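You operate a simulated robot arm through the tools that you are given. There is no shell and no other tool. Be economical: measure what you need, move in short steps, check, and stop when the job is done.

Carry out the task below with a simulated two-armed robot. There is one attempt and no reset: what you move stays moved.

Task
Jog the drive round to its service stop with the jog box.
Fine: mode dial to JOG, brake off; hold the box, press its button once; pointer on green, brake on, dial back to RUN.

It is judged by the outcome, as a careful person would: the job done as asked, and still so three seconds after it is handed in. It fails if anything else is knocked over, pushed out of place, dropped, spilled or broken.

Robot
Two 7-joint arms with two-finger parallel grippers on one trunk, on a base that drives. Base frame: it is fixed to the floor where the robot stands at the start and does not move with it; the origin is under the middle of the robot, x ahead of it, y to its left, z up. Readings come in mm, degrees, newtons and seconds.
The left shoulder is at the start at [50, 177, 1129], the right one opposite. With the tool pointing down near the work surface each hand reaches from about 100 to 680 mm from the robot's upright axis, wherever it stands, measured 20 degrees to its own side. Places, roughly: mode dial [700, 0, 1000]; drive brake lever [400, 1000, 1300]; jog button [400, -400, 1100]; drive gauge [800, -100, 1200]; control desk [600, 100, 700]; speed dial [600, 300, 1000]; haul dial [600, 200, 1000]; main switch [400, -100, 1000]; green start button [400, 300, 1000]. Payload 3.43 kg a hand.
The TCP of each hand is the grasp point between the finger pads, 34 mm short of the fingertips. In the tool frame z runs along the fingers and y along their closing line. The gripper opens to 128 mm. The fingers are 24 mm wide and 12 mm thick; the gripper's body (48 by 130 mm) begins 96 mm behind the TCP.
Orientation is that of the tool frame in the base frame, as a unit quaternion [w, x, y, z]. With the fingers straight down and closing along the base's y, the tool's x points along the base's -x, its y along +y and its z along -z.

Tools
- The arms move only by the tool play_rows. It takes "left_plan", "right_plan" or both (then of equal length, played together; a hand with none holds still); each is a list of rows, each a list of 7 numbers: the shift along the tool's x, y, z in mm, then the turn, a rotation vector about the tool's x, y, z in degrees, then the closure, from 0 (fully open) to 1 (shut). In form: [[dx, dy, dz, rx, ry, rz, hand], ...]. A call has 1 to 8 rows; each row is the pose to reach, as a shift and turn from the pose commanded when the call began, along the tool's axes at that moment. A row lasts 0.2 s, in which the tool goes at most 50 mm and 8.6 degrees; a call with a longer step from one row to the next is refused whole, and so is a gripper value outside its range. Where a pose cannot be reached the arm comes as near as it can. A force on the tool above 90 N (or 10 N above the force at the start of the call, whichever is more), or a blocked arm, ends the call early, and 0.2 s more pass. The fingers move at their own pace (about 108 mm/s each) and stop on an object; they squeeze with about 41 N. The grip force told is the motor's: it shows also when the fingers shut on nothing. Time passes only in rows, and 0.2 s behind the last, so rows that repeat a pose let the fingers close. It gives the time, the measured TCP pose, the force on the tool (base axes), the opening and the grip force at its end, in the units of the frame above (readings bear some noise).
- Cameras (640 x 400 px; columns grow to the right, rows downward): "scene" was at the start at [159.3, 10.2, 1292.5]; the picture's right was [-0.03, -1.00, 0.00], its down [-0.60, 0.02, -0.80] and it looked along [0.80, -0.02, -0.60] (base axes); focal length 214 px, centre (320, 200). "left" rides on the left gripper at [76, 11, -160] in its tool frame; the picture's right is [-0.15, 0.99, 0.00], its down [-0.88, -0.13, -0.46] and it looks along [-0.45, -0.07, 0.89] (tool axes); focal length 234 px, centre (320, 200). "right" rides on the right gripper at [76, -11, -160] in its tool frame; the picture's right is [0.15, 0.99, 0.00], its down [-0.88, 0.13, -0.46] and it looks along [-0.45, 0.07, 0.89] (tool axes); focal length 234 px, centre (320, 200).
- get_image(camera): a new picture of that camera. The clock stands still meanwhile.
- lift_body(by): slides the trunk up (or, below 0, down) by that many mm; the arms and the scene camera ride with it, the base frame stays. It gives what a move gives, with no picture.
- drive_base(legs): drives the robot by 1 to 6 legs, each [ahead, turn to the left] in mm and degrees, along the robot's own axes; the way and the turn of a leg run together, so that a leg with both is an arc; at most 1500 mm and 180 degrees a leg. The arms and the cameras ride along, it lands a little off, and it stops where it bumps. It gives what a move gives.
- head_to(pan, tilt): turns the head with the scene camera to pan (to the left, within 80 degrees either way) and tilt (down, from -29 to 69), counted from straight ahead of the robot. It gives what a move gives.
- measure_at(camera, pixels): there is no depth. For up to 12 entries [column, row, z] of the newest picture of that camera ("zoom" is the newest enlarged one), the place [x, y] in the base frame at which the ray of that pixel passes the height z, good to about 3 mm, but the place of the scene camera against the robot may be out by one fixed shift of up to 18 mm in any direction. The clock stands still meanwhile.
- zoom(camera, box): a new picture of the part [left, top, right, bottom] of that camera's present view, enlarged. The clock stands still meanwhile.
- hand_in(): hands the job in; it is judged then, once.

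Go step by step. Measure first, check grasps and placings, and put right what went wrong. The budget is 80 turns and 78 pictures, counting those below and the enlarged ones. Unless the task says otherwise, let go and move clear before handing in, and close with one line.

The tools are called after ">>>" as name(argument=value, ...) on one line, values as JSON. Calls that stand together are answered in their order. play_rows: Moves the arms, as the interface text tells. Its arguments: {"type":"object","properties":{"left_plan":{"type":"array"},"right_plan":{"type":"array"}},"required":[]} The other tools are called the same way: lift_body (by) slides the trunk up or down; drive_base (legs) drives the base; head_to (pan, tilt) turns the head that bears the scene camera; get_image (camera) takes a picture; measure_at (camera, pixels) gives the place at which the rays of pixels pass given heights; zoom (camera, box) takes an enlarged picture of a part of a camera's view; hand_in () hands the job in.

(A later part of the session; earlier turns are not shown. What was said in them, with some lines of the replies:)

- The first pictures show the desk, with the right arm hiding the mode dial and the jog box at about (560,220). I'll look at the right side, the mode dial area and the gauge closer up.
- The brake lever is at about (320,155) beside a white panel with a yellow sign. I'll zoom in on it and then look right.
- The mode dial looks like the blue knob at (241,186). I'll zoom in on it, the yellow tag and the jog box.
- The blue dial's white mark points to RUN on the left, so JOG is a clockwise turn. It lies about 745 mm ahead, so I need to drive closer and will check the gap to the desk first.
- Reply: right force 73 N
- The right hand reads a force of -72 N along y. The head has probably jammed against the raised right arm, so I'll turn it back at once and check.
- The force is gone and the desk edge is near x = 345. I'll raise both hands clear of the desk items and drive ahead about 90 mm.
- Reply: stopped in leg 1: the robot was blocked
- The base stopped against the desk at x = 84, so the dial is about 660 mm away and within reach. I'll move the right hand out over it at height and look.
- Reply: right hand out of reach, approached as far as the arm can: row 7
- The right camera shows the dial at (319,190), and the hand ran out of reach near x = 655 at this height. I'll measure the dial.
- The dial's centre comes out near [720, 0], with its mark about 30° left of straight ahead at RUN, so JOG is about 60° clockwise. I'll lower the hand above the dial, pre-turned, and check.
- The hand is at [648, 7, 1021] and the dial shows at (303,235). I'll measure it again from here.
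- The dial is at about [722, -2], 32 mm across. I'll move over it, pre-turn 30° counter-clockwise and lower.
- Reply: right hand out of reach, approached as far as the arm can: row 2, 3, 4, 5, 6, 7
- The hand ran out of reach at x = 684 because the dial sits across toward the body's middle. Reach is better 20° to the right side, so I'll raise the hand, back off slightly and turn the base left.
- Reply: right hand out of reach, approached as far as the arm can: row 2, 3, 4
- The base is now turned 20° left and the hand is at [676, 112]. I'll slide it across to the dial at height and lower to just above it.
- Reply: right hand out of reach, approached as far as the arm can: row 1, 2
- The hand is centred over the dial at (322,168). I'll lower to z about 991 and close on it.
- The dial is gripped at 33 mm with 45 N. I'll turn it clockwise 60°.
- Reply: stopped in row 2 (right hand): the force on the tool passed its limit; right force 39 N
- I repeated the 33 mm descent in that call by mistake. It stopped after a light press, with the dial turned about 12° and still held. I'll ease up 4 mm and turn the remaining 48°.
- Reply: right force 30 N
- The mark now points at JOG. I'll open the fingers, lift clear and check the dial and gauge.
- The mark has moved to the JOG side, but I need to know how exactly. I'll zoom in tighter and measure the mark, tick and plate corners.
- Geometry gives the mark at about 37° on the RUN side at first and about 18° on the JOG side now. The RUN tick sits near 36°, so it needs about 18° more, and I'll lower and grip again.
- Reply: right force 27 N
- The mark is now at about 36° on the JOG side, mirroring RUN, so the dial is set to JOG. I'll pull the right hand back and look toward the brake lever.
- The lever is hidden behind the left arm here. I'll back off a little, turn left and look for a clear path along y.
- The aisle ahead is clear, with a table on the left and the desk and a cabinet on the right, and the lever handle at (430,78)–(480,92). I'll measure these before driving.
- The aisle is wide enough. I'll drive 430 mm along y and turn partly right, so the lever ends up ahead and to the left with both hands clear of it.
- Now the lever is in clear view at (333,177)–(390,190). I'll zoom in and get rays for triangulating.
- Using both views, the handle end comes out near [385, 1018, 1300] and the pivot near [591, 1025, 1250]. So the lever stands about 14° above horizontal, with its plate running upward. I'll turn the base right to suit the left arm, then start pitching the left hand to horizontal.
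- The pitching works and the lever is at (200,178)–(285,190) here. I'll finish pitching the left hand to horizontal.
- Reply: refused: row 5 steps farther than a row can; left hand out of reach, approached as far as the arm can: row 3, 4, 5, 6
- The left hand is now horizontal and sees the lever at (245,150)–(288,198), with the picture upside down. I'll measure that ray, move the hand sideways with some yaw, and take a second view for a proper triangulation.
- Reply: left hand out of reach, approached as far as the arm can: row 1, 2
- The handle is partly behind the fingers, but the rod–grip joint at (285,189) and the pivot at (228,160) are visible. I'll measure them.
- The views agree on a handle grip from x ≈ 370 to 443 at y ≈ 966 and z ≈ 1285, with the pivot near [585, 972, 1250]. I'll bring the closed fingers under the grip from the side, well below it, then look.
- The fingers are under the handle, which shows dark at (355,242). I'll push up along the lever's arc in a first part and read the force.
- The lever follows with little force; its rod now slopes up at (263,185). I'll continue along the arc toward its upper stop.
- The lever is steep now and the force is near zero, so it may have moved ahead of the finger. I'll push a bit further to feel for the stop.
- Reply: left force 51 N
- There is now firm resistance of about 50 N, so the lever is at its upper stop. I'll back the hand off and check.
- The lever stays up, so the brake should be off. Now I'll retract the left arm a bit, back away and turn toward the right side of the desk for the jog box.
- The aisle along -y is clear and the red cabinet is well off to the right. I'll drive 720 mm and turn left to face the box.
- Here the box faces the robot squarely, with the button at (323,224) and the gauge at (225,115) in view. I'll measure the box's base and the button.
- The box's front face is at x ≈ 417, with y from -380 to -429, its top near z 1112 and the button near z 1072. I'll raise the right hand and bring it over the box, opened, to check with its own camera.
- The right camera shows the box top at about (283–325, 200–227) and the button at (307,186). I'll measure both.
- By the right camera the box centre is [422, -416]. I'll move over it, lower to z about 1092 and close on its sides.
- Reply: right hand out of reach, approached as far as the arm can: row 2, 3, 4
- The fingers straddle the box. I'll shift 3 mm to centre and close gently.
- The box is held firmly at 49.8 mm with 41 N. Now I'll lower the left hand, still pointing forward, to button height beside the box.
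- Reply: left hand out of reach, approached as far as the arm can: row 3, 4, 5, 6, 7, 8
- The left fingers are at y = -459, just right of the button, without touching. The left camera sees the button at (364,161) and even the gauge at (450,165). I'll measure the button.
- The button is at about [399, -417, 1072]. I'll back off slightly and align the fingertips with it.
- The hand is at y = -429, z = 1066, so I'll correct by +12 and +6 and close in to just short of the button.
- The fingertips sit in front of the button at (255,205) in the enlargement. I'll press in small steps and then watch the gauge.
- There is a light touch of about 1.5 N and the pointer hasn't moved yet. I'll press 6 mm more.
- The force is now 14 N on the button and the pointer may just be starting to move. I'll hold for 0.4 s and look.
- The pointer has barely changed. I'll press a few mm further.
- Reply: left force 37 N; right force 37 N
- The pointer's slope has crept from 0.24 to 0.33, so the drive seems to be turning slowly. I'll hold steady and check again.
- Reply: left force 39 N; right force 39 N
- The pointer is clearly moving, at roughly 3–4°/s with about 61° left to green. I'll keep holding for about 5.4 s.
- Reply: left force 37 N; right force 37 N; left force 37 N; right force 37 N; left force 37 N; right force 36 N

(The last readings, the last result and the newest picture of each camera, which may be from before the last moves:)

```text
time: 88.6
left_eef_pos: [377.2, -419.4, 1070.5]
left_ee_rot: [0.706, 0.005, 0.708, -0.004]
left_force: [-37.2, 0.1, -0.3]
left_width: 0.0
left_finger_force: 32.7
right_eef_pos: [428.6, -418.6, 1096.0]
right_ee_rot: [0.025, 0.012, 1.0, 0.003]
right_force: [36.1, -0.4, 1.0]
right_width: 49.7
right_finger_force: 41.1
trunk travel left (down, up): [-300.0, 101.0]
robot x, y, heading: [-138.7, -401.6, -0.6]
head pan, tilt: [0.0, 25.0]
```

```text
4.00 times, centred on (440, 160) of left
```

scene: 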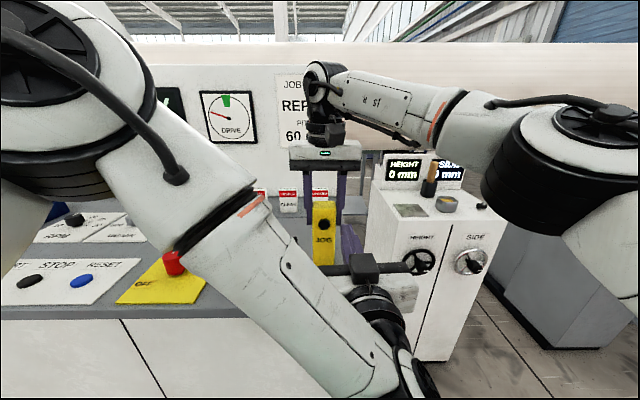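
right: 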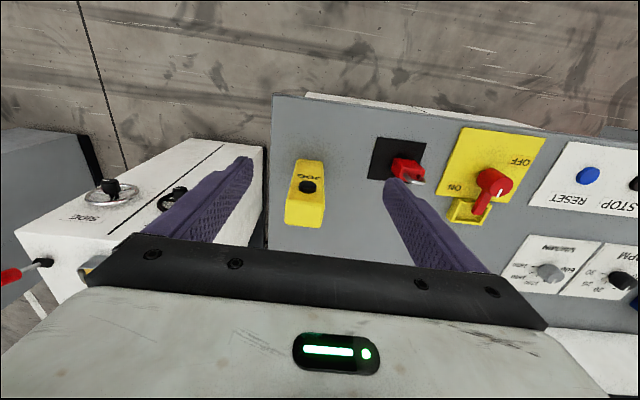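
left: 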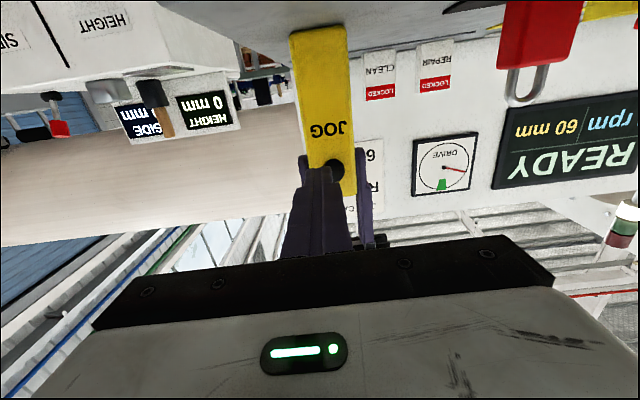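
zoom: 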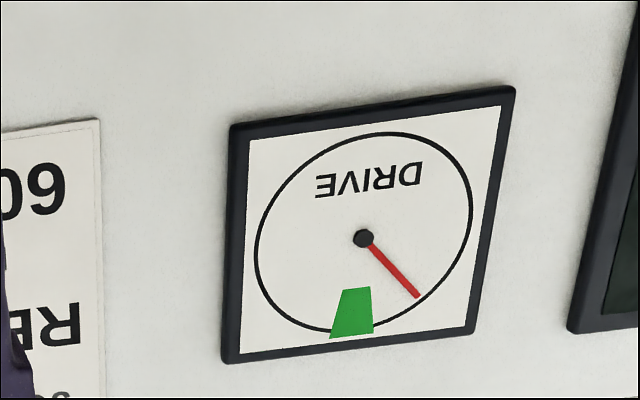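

It moved to about 43° from green at 3.4°/s, so 12.6 s remain. I'll hold 9 s more and check.

>>> play_rows(left_plan=[[0, 0, 0, 0, 0, 0, 1], [0, 0, 0, 0, 0, 0, 1], [0, 0, 0, 0, 0, 0, 1], [0, 0, 0, 0, 0, 0, 1], [0, 0, 0, 0, 0, 0, 1], [0, 0, 0, 0, 0, 0, 1], [0, 0, 0, 0, 0, 0, 1], [0, 0, 0, 0, 0, 0, 1]])

>>> play_rows(left_plan=[[0, 0, 0, 0, 0, 0, 1], [0, 0, 0, 0, 0, 0, 1], [0, 0, 0, 0, 0, 0, 1], [0, 0, 0, 0, 0, 0, 1], [0, 0, 0, 0, 0, 0, 1], [0, 0, 0, 0, 0, 0, 1], [0, 0, 0, 0, 0, 0, 1], [0, 0, 0, 0, 0, 0, 1]])

>>> play_rows(left_plan=[[0, 0, 0, 0, 0, 0, 1], [0, 0, 0, 0, 0, 0, 1], [0, 0, 0, 0, 0, 0, 1], [0, 0, 0, 0, 0, 0, 1], [0, 0, 0, 0, 0, 0, 1], [0, 0, 0, 0, 0, 0, 1], [0, 0, 0, 0, 0, 0, 1], [0, 0, 0, 0, 0, 0, 1]])

>>> play_rows(left_plan=[[0, 0, 0, 0, 0, 0, 1], [0, 0, 0, 0, 0, 0, 1], [0, 0, 0, 0, 0, 0, 1], [0, 0, 0, 0, 0, 0, 1], [0, 0, 0, 0, 0, 0, 1], [0, 0, 0, 0, 0, 0, 1], [0, 0, 0, 0, 0, 0, 1], [0, 0, 0, 0, 0, 0, 1]])

>>> play_rows(left_plan=[[0, 0, 0, 0, 0, 0, 1], [0, 0, 0, 0, 0, 0, 1], [0, 0, 0, 0, 0, 0, 1], [0, 0, 0, 0, 0, 0, 1], [0, 0, 0, 0, 0, 0, 1], [0, 0, 0, 0, 0, 0, 1], [0, 0, 0, 0, 0, 0, 1], [0, 0, 0, 0, 0, 0, 1]])

>>> zoom(camera="left", box=[380, 110, 500, 210])

```text
time: 90.4
left_eef_pos: [377.0, -418.3, 1072.1]
left_ee_rot: [0.706, 0.005, 0.708, -0.004]
left_force: [-36.6, 1.1, -1.2]
left_width: 0.1
left_finger_force: 33.3
right_eef_pos: [427.7, -417.5, 1093.7]
right_ee_rot: [0.024, 0.012, 1.0, 0.003]
right_force: [34.9, -1.3, 1.5]
right_width: 49.8
right_finger_force: 41.2
trunk travel left (down, up): [-300.0, 101.0]
robot x, y, heading: [-134.8, -405.7, -0.4]
head pan, tilt: [0.0, 25.0]
```

```text
time: 92.2
left_eef_pos: [377.0, -416.9, 1071.3]
left_ee_rot: [0.706, 0.005, 0.709, -0.004]
left_force: [-35.4, 0.3, -1.5]
left_width: 0.0
left_finger_force: 33.0
right_eef_pos: [427.3, -417.4, 1096.1]
right_ee_rot: [0.024, 0.012, 1.0, 0.003]
right_force: [35.0, -0.2, 2.3]
right_width: 50.0
right_finger_force: 40.6
trunk travel left (down, up): [-300.0, 101.0]
robot x, y, heading: [-138.4, -404.0, -0.7]
head pan, tilt: [0.0, 25.0]
```

```text
time: 94.0
left_eef_pos: [377.4, -418.7, 1071.8]
left_ee_rot: [0.706, 0.004, 0.708, -0.003]
left_force: [-34.7, 0.9, -1.8]
left_width: 0.0
left_finger_force: 33.0
right_eef_pos: [428.1, -417.3, 1096.1]
right_ee_rot: [0.024, 0.012, 1.0, 0.003]
right_force: [34.1, -0.8, 2.0]
right_width: 49.7
right_finger_force: 40.5
trunk travel left (down, up): [-300.0, 101.0]
robot x, y, heading: [-139.4, -403.0, -0.7]
head pan, tilt: [0.0, 25.0]
```

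```text
time: 95.8
left_eef_pos: [377.4, -418.3, 1072.0]
left_ee_rot: [0.706, 0.005, 0.708, -0.004]
left_force: [-34.9, 0.0, -2.6]
left_width: 0.0
left_finger_force: 33.2
right_eef_pos: [428.5, -418.3, 1094.3]
right_ee_rot: [0.023, 0.011, 1.0, 0.004]
right_force: [34.3, -0.5, 2.6]
right_width: 50.0
right_finger_force: 41.6
trunk travel left (down, up): [-300.0, 101.0]
robot x, y, heading: [-140.7, -404.0, -0.5]
head pan, tilt: [0.0, 25.0]
```

```text
time: 97.6
left_eef_pos: [376.7, -417.5, 1071.3]
left_ee_rot: [0.706, 0.005, 0.708, -0.004]
left_force: [-33.8, 1.4, -2.3]
left_width: 0.4
left_finger_force: 33.4
right_eef_pos: [428.1, -418.7, 1095.3]
right_ee_rot: [0.024, 0.012, 1.0, 0.003]
right_force: [33.6, -0.4, 3.7]
right_width: 49.8
right_finger_force: 41.1
trunk travel left (down, up): [-300.0, 101.0]
robot x, y, heading: [-142.3, -403.4, -0.8]
head pan, tilt: [0.0, 25.0]
```

```text
4.00 times, centred on (440, 160) of left
```

zoom: 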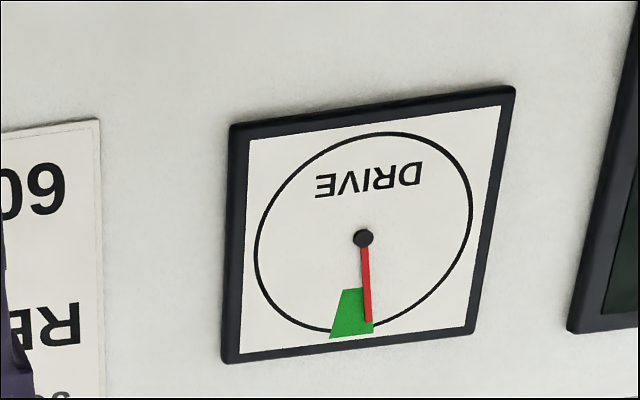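

The pointer is about 12° from green's centre and moving 3.45°/s. I'll hold 3 s more, then release quickly.

>>> play_rows(left_plan=[[0, 0, 0, 0, 0, 0, 1], [0, 0, 0, 0, 0, 0, 1], [0, 0, 0, 0, 0, 0, 1], [0, 0, 0, 0, 0, 0, 1], [0, 0, 0, 0, 0, 0, 1], [0, 0, 0, 0, 0, 0, 1], [0, 0, 0, 0, 0, 0, 1], [0, 0, 0, 0, 0, 0, 1]])

>>> play_rows(left_plan=[[0, 0, 0, 0, 0, 0, 1], [0, 0, 0, 0, 0, 0, 1], [0, 0, 0, 0, 0, 0, 1], [0, 0, 0, 0, 0, 0, 1], [0, 0, 0, 0, 0, 0, 1], [0, 0, 0, 0, 0, 0, 1], [0, 0, -35, 0, 0, 0, 1], [0, 0, -40, 0, 0, 0, 1]])

>>> zoom(camera="left", box=[300, 60, 500, 210])

```text
time: 99.4
left_eef_pos: [378.6, -418.2, 1072.4]
left_ee_rot: [0.706, 0.004, 0.708, -0.003]
left_force: [-34.1, 0.3, -3.2]
left_width: 0.2
left_finger_force: 32.5
right_eef_pos: [428.8, -418.8, 1095.1]
right_ee_rot: [0.024, 0.012, 1.0, 0.004]
right_force: [33.0, -1.2, 3.6]
right_width: 50.2
right_finger_force: 40.9
trunk travel left (down, up): [-300.0, 101.0]
robot x, y, heading: [-138.3, -401.3, -0.8]
head pan, tilt: [0.0, 25.0]
```

```text
time: 101.2
left_eef_pos: [337.9, -418.0, 1073.7]
left_ee_rot: [0.707, 0.002, 0.707, -0.003]
left_force: [0.5, 0.4, 0.3]
left_width: 0.1
left_finger_force: 33.2
right_eef_pos: [422.9, -417.3, 1095.0]
right_ee_rot: [0.016, 0.01, 1.0, 0.003]
right_force: [-1.9, 1.5, 5.3]
right_width: 49.6
right_finger_force: 40.9
trunk travel left (down, up): [-300.0, 101.0]
robot x, y, heading: [-140.7, -400.4, -0.7]
head pan, tilt: [0.0, 25.0]
```

```text
2.67 times, centred on (400, 135) of left
```

zoom: 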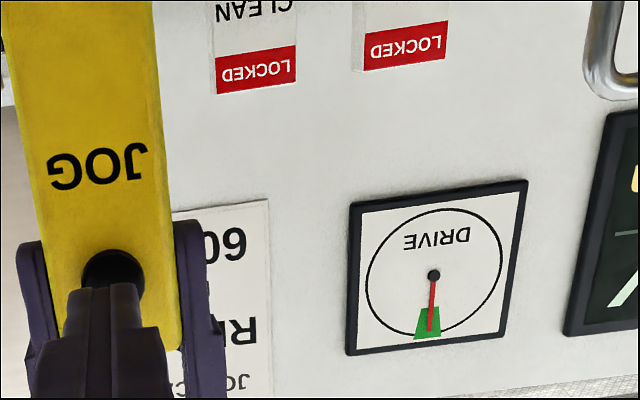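

The pointer sits in the middle of the green. I'll move the left hand aside, then release the box and lift the right hand straight up.

>>> play_rows(left_plan=[[0, 10, -10, 0, 0, 0, 1], [0, 52, -10, 0, 0, 0, 1], [0, 94, -10, 0, 0, 0, 1], [-10, 136, -10, 0, 0, 0, 1], [-50, 170, -5, 0, 0, 0, 1], [-90, 190, 0, 0, 0, 0, 1], [-130, 205, 0, 0, 0, 0, 1]])

>>> play_rows(right_plan=[[0, 0, 0, 0, 0, 0, 0.55], [0, 0, 0, 0, 0, 0, 0.35], [0, 0, 0, 0, 0, 0, 0.25], [0, 0, -30, 0, 0, 0, 0.2], [0, 0, -70, 0, 0, 0, 0.2], [0, 0, -110, 0, 0, 0, 0.2], [40, 0, -125, 0, 0, 0, 0.3], [80, 0, -125, 0, 0, 0, 0.3]])

>>> get_image(camera="scene")

```text
refused: row 5 steps farther than a row can; nothing moved
```

```text
time: 103.0
left_eef_pos: [337.9, -418.9, 1072.5]
left_ee_rot: [0.707, 0.004, 0.708, -0.004]
left_force: [-0.1, 1.0, -0.8]
left_width: 0.1
left_finger_force: 33.5
right_eef_pos: [339.7, -418.1, 1217.2]
right_ee_rot: [0.018, 0.012, 1.0, 0.003]
right_force: [-0.1, 0.5, -0.3]
right_width: 89.6
right_finger_force: 0.1
right hand out of reach, approached as far as the arm can: row 5, 6
trunk travel left (down, up): [-300.0, 101.0]
robot x, y, heading: [-138.3, -404.4, -0.6]
head pan, tilt: [0.0, 25.0]
```

```text
10 pictures are left
```

scene: 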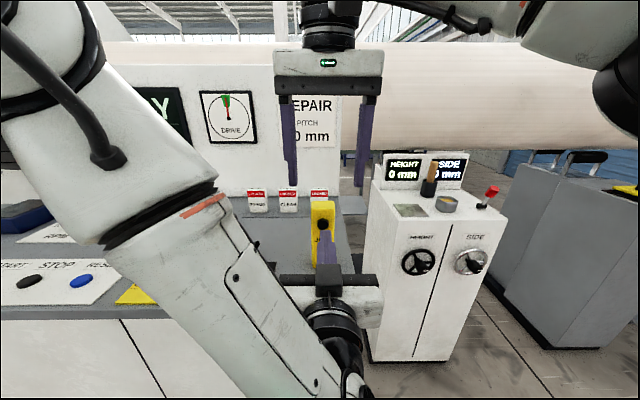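

The box stands upright and released, and the pointer is still on green, but the left-hand move was refused for step size. I'll redo it with smaller steps and tuck the right hand at the same time.

>>> play_rows(left_plan=[[0, 8, -10, 0, 0, 0, 1], [0, 45, -10, 0, 0, 0, 1], [0, 85, -10, 0, 0, 0, 1], [0, 125, -10, 0, 0, 0, 1], [0, 165, -10, 0, 0, 0, 1], [0, 205, -10, 0, 0, 0, 1]], right_plan=[[20, -20, 0, 0, 0, 0, 0.45], [40, -55, 0, 0, 0, 0, 0.45], [60, -95, 0, 0, 0, 0, 0.45], [80, -135, 0, 0, 0, 0, 0.45], [100, -175, 20, 0, 0, 0, 0.45], [125, -210, 40, 0, 0, 0, 0.45]])

>>> play_rows(left_plan=[[-42, 0, 0, 0, 0, 0, 1], [-84, 0, 0, 0, 0, 0, 1], [-126, 0, 0, 0, 0, 0, 1], [-168, 0, 0, 0, 0, 0, 1], [-210, 0, 0, 0, 0, 0, 1], [-252, 0, 0, 0, 0, 0, 1], [-294, 0, 0, 0, 0, 0, 1], [-335, 0, 0, 0, 0, 0, 1]])

>>> get_image(camera="scene")

```text
time: 104.4
left_eef_pos: [340.5, -269.0, 1066.5]
left_ee_rot: [0.707, 0.005, 0.707, -0.004]
left_force: [0.0, 0.6, 1.0]
left_width: 0.0
left_finger_force: 33.5
left hand out of reach, approached as far as the arm can: row 5, 6
right_eef_pos: [210.4, -625.2, 1171.8]
right_ee_rot: [0.018, 0.011, 1.0, 0.003]
right_force: [-0.5, -0.1, -0.6]
right_width: 70.4
right_finger_force: 0.1
trunk travel left (down, up): [-300.0, 101.0]
robot x, y, heading: [-140.5, -401.3, -0.8]
head pan, tilt: [0.0, 25.0]
```

```text
time: 106.2
left_eef_pos: [340.2, -269.1, 1406.5]
left_ee_rot: [0.707, 0.003, 0.708, -0.003]
left_force: [0.0, 0.5, 0.0]
left_width: 0.0
left_finger_force: 32.3
left hand out of reach, approached as far as the arm can: row 1, 2
right_eef_pos: [212.1, -625.9, 1172.6]
right_ee_rot: [0.018, 0.01, 1.0, 0.003]
right_force: [-0.2, 0.2, 0.4]
right_width: 70.5
right_finger_force: 0.1
trunk travel left (down, up): [-300.0, 101.0]
robot x, y, heading: [-136.5, -404.8, -0.7]
head pan, tilt: [0.0, 25.0]
```

```text
9 pictures are left
```

scene: 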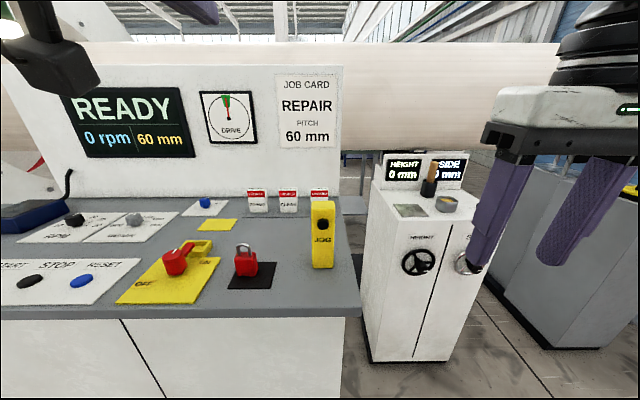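

The pointer stays on green and the box stands where it was. I'll drive back to the brake lever by the mirrored route: turn left, go along the aisle, turn right and go ahead.

>>> drive_base(legs=[[0, 90], [720, 0], [0, -56], [200, 0]])

>>> lift_body(by=90)

>>> play_rows(left_plan=[[90, 10, -5, -7, 0, 0, 1], [90, 20, -10, -14, 0, 0, 1]])

```text
time: 117.7
left_eef_pos: [361.5, 797.5, 1405.7]
left_ee_rot: [0.679, -0.197, 0.68, 0.196]
left_force: [-0.1, -0.3, 0.1]
left_width: 0.1
left_finger_force: 32.9
right_eef_pos: [446.1, 427.0, 1172.8]
right_ee_rot: [0.017, -0.271, 0.962, 0.008]
right_force: [0.3, 0.0, 0.0]
right_width: 70.4
right_finger_force: 0.1
trunk travel left (down, up): [-300.0, 101.0]
robot x, y, heading: [32.2, 425.7, 32.1]
head pan, tilt: [0.0, 25.0]
```

```text
time: 119.0
left_eef_pos: [361.6, 798.4, 1495.9]
left_ee_rot: [0.679, -0.196, 0.68, 0.195]
left_force: [-0.7, -0.8, 0.7]
left_width: 0.0
left_finger_force: 32.8
right_eef_pos: [444.7, 427.8, 1263.1]
right_ee_rot: [0.017, -0.271, 0.962, 0.008]
right_force: [-0.6, -0.1, -0.6]
right_width: 70.3
right_finger_force: 0.1
trunk travel left (down, up): [-390.0, 11.0]
robot x, y, heading: [28.8, 426.3, 32.2]
head pan, tilt: [0.0, 25.0]
```

```text
refused: row 1 steps farther than a row can; nothing moved
```

The base is in place. I'll swing the left hand to point along about +y, lower it to handle height, open the fingers partway and look.

>>> play_rows(left_plan=[[12, -5, 22, -7, 0, 0, 0.8], [24, -10, 45, -14, 0, 0, 0.6], [36, -15, 70, -21, 0, 0, 0.45], [48, -20, 95, -28, 0, 0, 0.45], [58, -24, 120, -35, 0, 0, 0.45], [70, -27, 140, -42, 0, 0, 0.45], [70, -27, 157, -48, 0, 0, 0.45], [70, -27, 157, -48, 0, 0, 0.45]])

>>> get_image(camera="left")

```text
time: 120.8
left_eef_pos: [507.0, 859.8, 1423.8]
left_ee_rot: [0.54, -0.456, 0.54, 0.456]
left_force: [-0.4, -0.6, 0.1]
left_width: 70.4
left_finger_force: 0.0
right_eef_pos: [446.1, 428.0, 1263.6]
right_ee_rot: [0.017, -0.272, 0.962, 0.007]
right_force: [-0.8, -0.1, 0.2]
right_width: 70.5
right_finger_force: 0.1
trunk travel left (down, up): [-390.0, 11.0]
robot x, y, heading: [27.3, 425.5, 32.2]
head pan, tilt: [0.0, 25.0]
```

```text
8 pictures are left
```

left: 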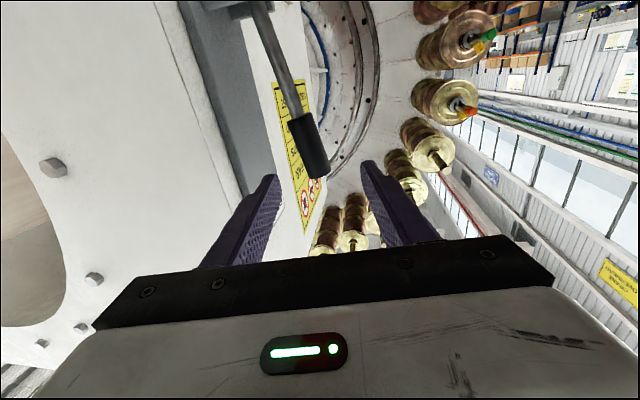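

The handle at (298,115)–(318,178) lines up between the open fingers. I'll measure its points by finding where the rays pass y ≈ 966.

>>> measure_at(camera="left", pixels=[[318, 176, 1440], [318, 176, 1460], [318, 176, 1480], [297, 118, 1390], [297, 118, 1410], [262, 12, 1270], [262, 12, 1290]])

```text
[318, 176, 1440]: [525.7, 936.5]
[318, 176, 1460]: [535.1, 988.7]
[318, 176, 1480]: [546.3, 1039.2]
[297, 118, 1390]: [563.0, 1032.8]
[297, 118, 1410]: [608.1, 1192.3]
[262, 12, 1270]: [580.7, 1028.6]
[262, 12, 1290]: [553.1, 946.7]
```

At y ≈ 966 the handle runs from [544, 1382] to its tip at [531, 1451], about 80° steep. I'll advance so the handle is between the fingers, with a slightly narrower opening.

>>> play_rows(left_plan=[[4, -12, 10, 0, 0, 0, 0.54], [4, -12, 40, 0, 0, 0, 0.56], [4, -12, 70, 0, 0, 0, 0.56], [4, -12, 100, 0, 0, 0, 0.56], [4, -12, 100, 0, 0, 0, 0.56]])

>>> get_image(camera="left")

```text
time: 122.0
left_eef_pos: [536.1, 956.3, 1423.0]
left_ee_rot: [0.541, -0.455, 0.541, 0.455]
left_force: [-0.4, 0.5, 0.1]
left_width: 56.4
left_finger_force: 0.0
right_eef_pos: [446.1, 427.4, 1261.6]
right_ee_rot: [0.017, -0.271, 0.962, 0.007]
right_force: [-0.3, -0.6, 0.2]
right_width: 70.3
right_finger_force: 0.0
trunk travel left (down, up): [-390.0, 11.0]
robot x, y, heading: [34.2, 423.7, 32.1]
head pan, tilt: [0.0, 25.0]
```

```text
7 pictures are left
```

left: 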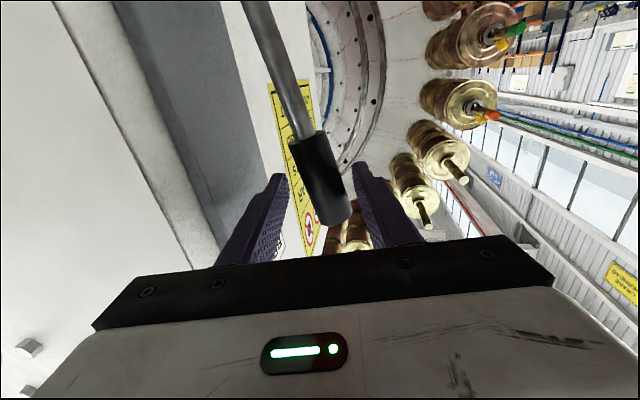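

The handle is between the fingers. I'll loosely close to 36 mm and swing the lever outward and down along its arc, rolling the hand with it.

>>> play_rows(left_plan=[[0, 0, 0, 0, 0, 0, 0.72], [6.6, 24, -4, 0, 0, -8.2, 0.72], [16.2, 46, -8, 0, 0, -16.2, 0.72], [28.8, 67, -11, 0, 0, -24.2, 0.72], [45.3, 87, -14.7, 0, 0, -32.7, 0.72], [64.6, 104, -17.6, 0, 0, -41.2, 0.72], [85, 117.7, -20, 0, 0, -49.2, 0.72]])

>>> get_image(camera="left")

```text
time: 123.6
left_eef_pos: [418.4, 956.6, 1336.4]
left_ee_rot: [0.681, -0.64, 0.302, 0.188]
left_force: [0.1, 0.5, 0.3]
left_width: 36.0
left_finger_force: 0.1
right_eef_pos: [445.0, 428.6, 1263.3]
right_ee_rot: [0.017, -0.273, 0.962, 0.008]
right_force: [0.4, -0.3, 0.0]
right_width: 70.2
right_finger_force: 0.0
trunk travel left (down, up): [-390.0, 11.0]
robot x, y, heading: [30.1, 424.0, 32.2]
head pan, tilt: [0.0, 25.0]
```

```text
6 pictures are left
```

left: 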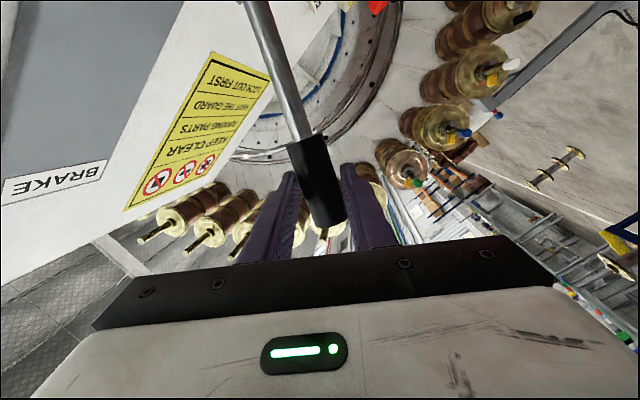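

The lever follows, now at about 30°, still between the fingers. I'll continue down to its lower stop and feel for resistance.

>>> play_rows(left_plan=[[0.5, 12, 0, 0, 0, -4, 0.72], [1.7, 24.5, 0, 0, 0, -8, 0.72], [4, 37, 0, 0, 0, -12, 0.72], [6.8, 48.5, 0, 0, 0, -16, 0.72], [9.5, 57, 0, 0, 0, -19, 0.72], [11.5, 63, 0, 0, 0, -21, 0.72]])

```text
time: 125.0
left_eef_pos: [388.0, 959.5, 1285.4]
left_ee_rot: [0.707, -0.682, 0.178, 0.058]
left_force: [12.6, 6.3, 20.6]
left_width: 48.8
left_finger_force: 10.7
right_eef_pos: [446.2, 427.8, 1264.8]
right_ee_rot: [0.016, -0.271, 0.962, 0.008]
right_force: [-0.1, 0.8, 0.2]
right_width: 70.3
right_finger_force: 0.0
trunk travel left (down, up): [-390.0, 11.0]
robot x, y, heading: [29.8, 424.2, 32.2]
head pan, tilt: [0.0, 25.0]
```

There is about 24 N of upward resistance and the fingers were pushed apart, so the lever is at its lower stop. I'll open and withdraw straight back.

>>> play_rows(left_plan=[[0, 0, 0, 0, 0, 0, 0.5], [0, -5, 0, 0, 0, 0, 0.4], [0, -5, -35, 0, 0, 0, 0.4], [0, -5, -75, 0, 0, 0, 0.4], [0, -5, -115, 0, 0, 0, 0.4], [0, -5, -150, 0, 0, 0, 0.4]])

>>> get_image(camera="left")

```text
time: 126.4
left_eef_pos: [359.4, 812.1, 1285.4]
left_ee_rot: [0.704, -0.684, 0.18, 0.062]
left_force: [0.5, -0.3, 0.3]
left_width: 77.0
left_finger_force: 0.1
right_eef_pos: [444.6, 426.2, 1262.7]
right_ee_rot: [0.017, -0.271, 0.962, 0.008]
right_force: [0.4, 0.1, 0.5]
right_width: 70.2
right_finger_force: 0.1
trunk travel left (down, up): [-390.0, 11.0]
robot x, y, heading: [27.9, 425.6, 32.1]
head pan, tilt: [0.0, 25.0]
```

```text
5 pictures are left
```

left: 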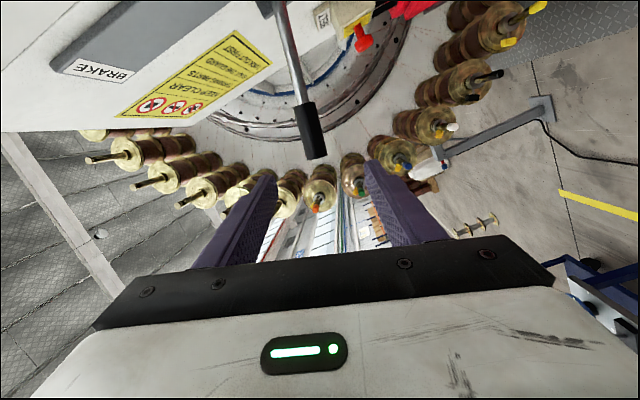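

The lever stays at its low position, about 80° from the plate's axis, as at the start. Now I'll drive back to the desk for the dial, ending near x = 72, y = 5, heading 20, then lower the trunk.

>>> drive_base(legs=[[-200, 0], [0, -122], [393, 0], [0, 110], [222, 0]])

>>> lift_body(by=-90)

```text
time: 141.1
left_eef_pos: [465.2, 338.2, 1286.2]
left_ee_rot: [0.707, -0.664, 0.244, -0.004]
left_force: [0.3, 0.9, 0.4]
left_width: 76.6
left_finger_force: 0.0
right_eef_pos: [477.3, -57.7, 1261.4]
right_ee_rot: [0.017, -0.181, 0.983, 0.005]
right_force: [-0.8, -0.3, -0.3]
right_width: 70.5
right_finger_force: 0.1
trunk travel left (down, up): [-390.0, 11.0]
robot x, y, heading: [69.9, 16.2, 21.3]
head pan, tilt: [0.0, 25.0]
```

```text
time: 142.3
left_eef_pos: [465.0, 337.4, 1196.4]
left_ee_rot: [0.707, -0.664, 0.243, -0.005]
left_force: [0.0, -0.1, -0.1]
left_width: 76.8
left_finger_force: 0.1
right_eef_pos: [476.3, -57.9, 1173.4]
right_ee_rot: [0.018, -0.182, 0.983, 0.006]
right_force: [0.1, 0.3, -0.3]
right_width: 70.4
right_finger_force: 0.0
trunk travel left (down, up): [-300.0, 101.0]
robot x, y, heading: [67.1, 14.3, 21.5]
head pan, tilt: [0.0, 25.0]
```

The base is at [68, 15] with heading 21°, and the dial is 654 mm away. I'll bring the right hand over the dial while pre-turning it clockwise.

>>> play_rows(right_plan=[[-32, -5, 0, 0, 0, 7, 0.45], [-64, -9, 0, 0, 0, 14, 0.45], [-96, -14, 10, 0, 0, 21, 0.45], [-128, -18, 20, 0, 0, 28, 0.45], [-160, -23, 35, 0, 0, 35, 0.45], [-192, -28, 52, 0, 0, 42, 0.45], [-222, -32, 70, 0, 0, 49, 0.45], [-250, -36, 90, 0, 0, 57, 0.45]])

>>> get_image(camera="right")

```text
time: 144.1
left_eef_pos: [464.7, 337.7, 1196.7]
left_ee_rot: [0.706, -0.665, 0.244, -0.004]
left_force: [0.6, 0.0, -0.3]
left_width: 76.8
left_finger_force: 0.0
right_eef_pos: [725.9, 1.6, 1091.2]
right_ee_rot: [0.012, 0.312, 0.95, 0.013]
right_force: [0.7, -1.1, 0.2]
right_width: 70.4
right_finger_force: 0.0
trunk travel left (down, up): [-300.0, 101.0]
robot x, y, heading: [68.1, 17.1, 21.4]
head pan, tilt: [0.0, 25.0]
```

```text
4 pictures are left
```

right: 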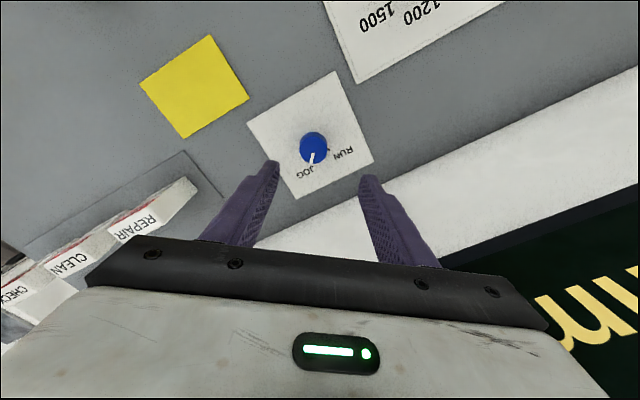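

The dial is still at JOG, at (313,148). I'll measure its top centre for alignment.

>>> measure_at(camera="right", pixels=[[313, 149, 985], [314, 143, 955], [301, 149, 980], [326, 149, 980]])

```text
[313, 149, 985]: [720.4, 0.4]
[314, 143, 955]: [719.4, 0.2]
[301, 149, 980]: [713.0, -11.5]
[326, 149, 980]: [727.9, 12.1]
```

The dial centre is [720, 0]. I'll lower onto it, close, and turn it counter-clockwise about 78° in two calls, allowing for some slip.

>>> play_rows(right_plan=[[3.6, -5, 40, 0, 0, 0, 0.45], [3.6, -5, 80, 0, 0, 0, 0.45], [3.6, -5, 99, 0, 0, 0, 0.45], [3.6, -5, 99, 0, 0, 0, 0.45], [3.6, -5, 99, 0, 0, 0, 0.7], [3.6, -5, 99, 0, 0, 0, 0.88], [3.6, -5, 99, 0, 0, 0, 0.88]])

>>> play_rows(right_plan=[[0, 0, 0, 0, 0, -8, 0.88], [0, 0, 0, 0, 0, -16, 0.88], [0, 0, 0, 0, 0, -24, 0.88], [0, 0, 0, 0, 0, -32, 0.88], [0, 0, 0, 0, 0, -40, 0.88], [0, 0, 0, 0, 0, -48, 0.88], [0, 0, 0, 0, 0, -56, 0.88], [0, 0, 0, 0, 0, -64, 0.88]])

>>> play_rows(right_plan=[[0, 0, 0, 0, 0, -7, 0.88], [0, 0, 0, 0, 0, -13, 0.88], [0, 0, 0, 0, 0, -13, 0.88]])

```text
time: 145.7
left_eef_pos: [464.6, 337.1, 1197.3]
left_ee_rot: [0.707, -0.664, 0.244, -0.004]
left_force: [-0.1, 0.2, 0.1]
left_width: 76.7
left_finger_force: 0.1
right_eef_pos: [721.6, -1.5, 990.6]
right_ee_rot: [0.012, 0.309, 0.951, 0.011]
right_force: [-5.8, -5.2, -1.1]
right_width: 34.0
right_finger_force: 45.6
trunk travel left (down, up): [-300.0, 101.0]
robot x, y, heading: [66.9, 17.7, 21.4]
head pan, tilt: [0.0, 25.0]
```

```text
time: 147.5
left_eef_pos: [464.9, 337.2, 1197.5]
left_ee_rot: [0.707, -0.664, 0.243, -0.004]
left_force: [0.0, -0.6, 0.2]
left_width: 76.8
left_finger_force: 0.1
right_eef_pos: [722.0, 0.2, 991.3]
right_ee_rot: [0.015, -0.244, 0.97, 0.005]
right_force: [-20.7, -0.9, -15.1]
right_width: 33.4
right_finger_force: 45.3
trunk travel left (down, up): [-300.0, 101.0]
robot x, y, heading: [66.2, 19.3, 21.4]
head pan, tilt: [0.0, 25.0]
```

```text
time: 148.3
left_eef_pos: [464.2, 336.7, 1196.4]
left_ee_rot: [0.707, -0.664, 0.243, -0.004]
left_force: [0.1, 0.2, -0.4]
left_width: 76.8
left_finger_force: 0.0
right_eef_pos: [721.9, 0.7, 991.3]
right_ee_rot: [0.015, -0.35, 0.937, 0.004]
right_force: [-21.7, 0.5, -16.7]
right_width: 33.4
right_finger_force: 45.0
trunk travel left (down, up): [-300.0, 101.0]
robot x, y, heading: [69.0, 13.4, 21.6]
head pan, tilt: [0.0, 25.0]
```

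Turned to a hand yaw of +41°, about 77° in all. I'll release, lift and check the dial.

>>> play_rows(right_plan=[[0, 0, 0, 0, 0, 0, 0.6], [0, 0, 0, 0, 0, 0, 0.45], [0, 0, 0, 0, 0, 0, 0.45], [0, 0, -40, 0, 0, 8, 0.45], [0, 0, -80, 0, 0, 16, 0.45], [0, 0, -95, 0, 0, 20, 0.45]])

>>> zoom(camera="right", box=[270, 105, 370, 205])

```text
time: 149.7
left_eef_pos: [465.3, 337.9, 1197.4]
left_ee_rot: [0.706, -0.665, 0.243, -0.005]
left_force: [0.1, 0.7, 0.3]
left_width: 76.8
left_finger_force: 0.1
right_eef_pos: [719.8, -2.1, 1088.5]
right_ee_rot: [0.017, -0.181, 0.983, 0.006]
right_force: [-0.3, -0.1, -0.2]
right_width: 70.4
right_finger_force: 0.1
trunk travel left (down, up): [-300.0, 101.0]
robot x, y, heading: [68.1, 17.3, 21.6]
head pan, tilt: [0.0, 25.0]
```

```text
4.00 times, centred on (320, 155) of right
```

zoom: 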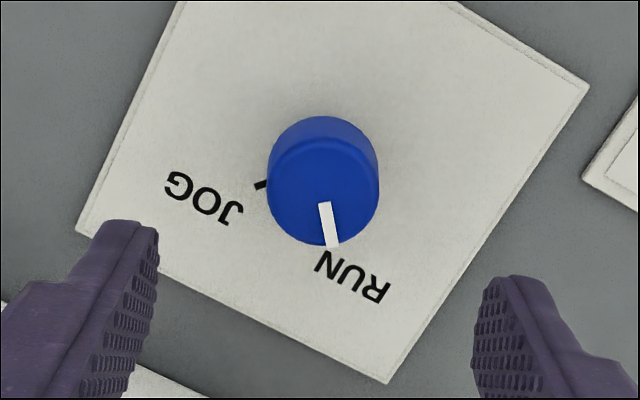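

The mark is at about 41°, against ticks near ±38°, so the dial is back on RUN. I'll pull the right hand back and do a final check of the gauge and desk.

>>> play_rows(right_plan=[[0, 0, -40, 0, 0, 0, 0.45], [40, 0, -70, 0, 0, 0, 0.45], [85, 0, -80, 0, 0, 0, 0.45], [130, 0, -80, 0, 0, 0, 0.45], [175, 0, -80, 0, 0, 0, 0.45], [220, -10, -80, 0, 0, 0, 0.45], [250, -20, -80, 0, 0, 0, 0.45]])

>>> drive_base(legs=[[-200, 0]])

>>> get_image(camera="scene")

```text
time: 151.3
left_eef_pos: [464.2, 338.1, 1196.3]
left_ee_rot: [0.707, -0.664, 0.243, -0.004]
left_force: [-0.2, 0.1, 0.5]
left_width: 76.6
left_finger_force: 0.1
right_eef_pos: [491.9, -111.8, 1158.1]
right_ee_rot: [0.018, -0.182, 0.983, 0.006]
right_force: [-0.4, -1.4, 0.4]
right_width: 70.1
right_finger_force: 0.0
trunk travel left (down, up): [-300.0, 101.0]
robot x, y, heading: [66.6, 14.9, 21.5]
head pan, tilt: [0.0, 25.0]
```

```text
time: 152.9
left_eef_pos: [279.4, 264.9, 1197.1]
left_ee_rot: [0.708, -0.663, 0.244, -0.005]
left_force: [0.6, -0.6, -0.1]
left_width: 76.6
left_finger_force: 0.1
right_eef_pos: [307.3, -184.9, 1159.2]
right_ee_rot: [0.018, -0.18, 0.983, 0.006]
right_force: [-0.9, 0.3, -0.5]
right_width: 70.4
right_finger_force: 0.0
trunk travel left (down, up): [-300.0, 101.0]
robot x, y, heading: [-119.9, -57.1, 21.5]
head pan, tilt: [0.0, 25.0]
```

```text
2 pictures are left
```

scene: 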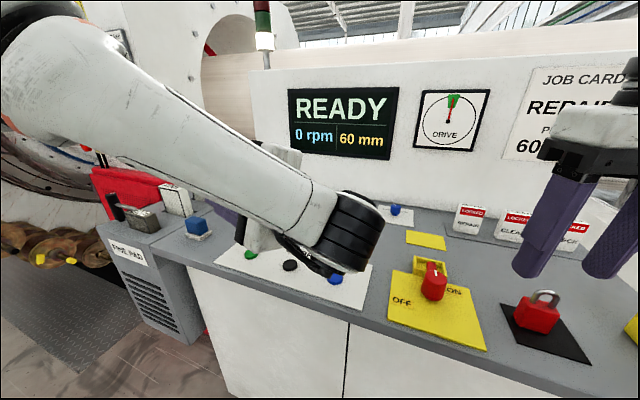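

The pointer is on green, the display reads READY and the hands are clear. One last enlargement of the gauge and dial.

>>> zoom(camera="scene", box=[370, 80, 510, 230])

```text
2.67 times, centred on (440, 155) of scene
```

zoom: 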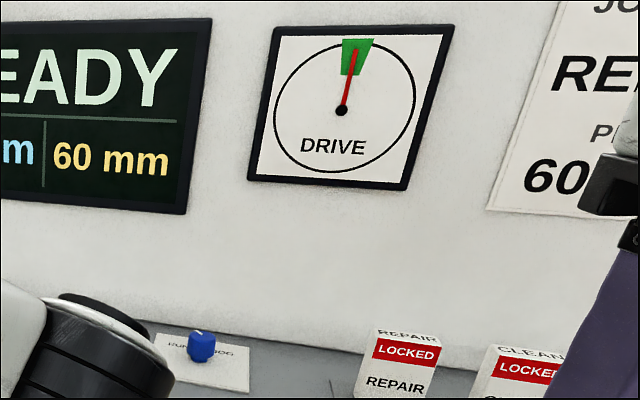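

The pointer is centred in the green and the dial's mark is on the RUN side. The brake lever was last seen back at its low (on) position, so I'll hand in.

>>> hand_in()

```text
The job is handed in.
```

The drive is at its service stop: the pointer is on green, the brake lever is back at its starting position, the dial is on RUN, and the jog box stands where it was. The brake lever has no on/off marks: I took its starting position as "on", and the drive did turn when jogged with the lever raised.
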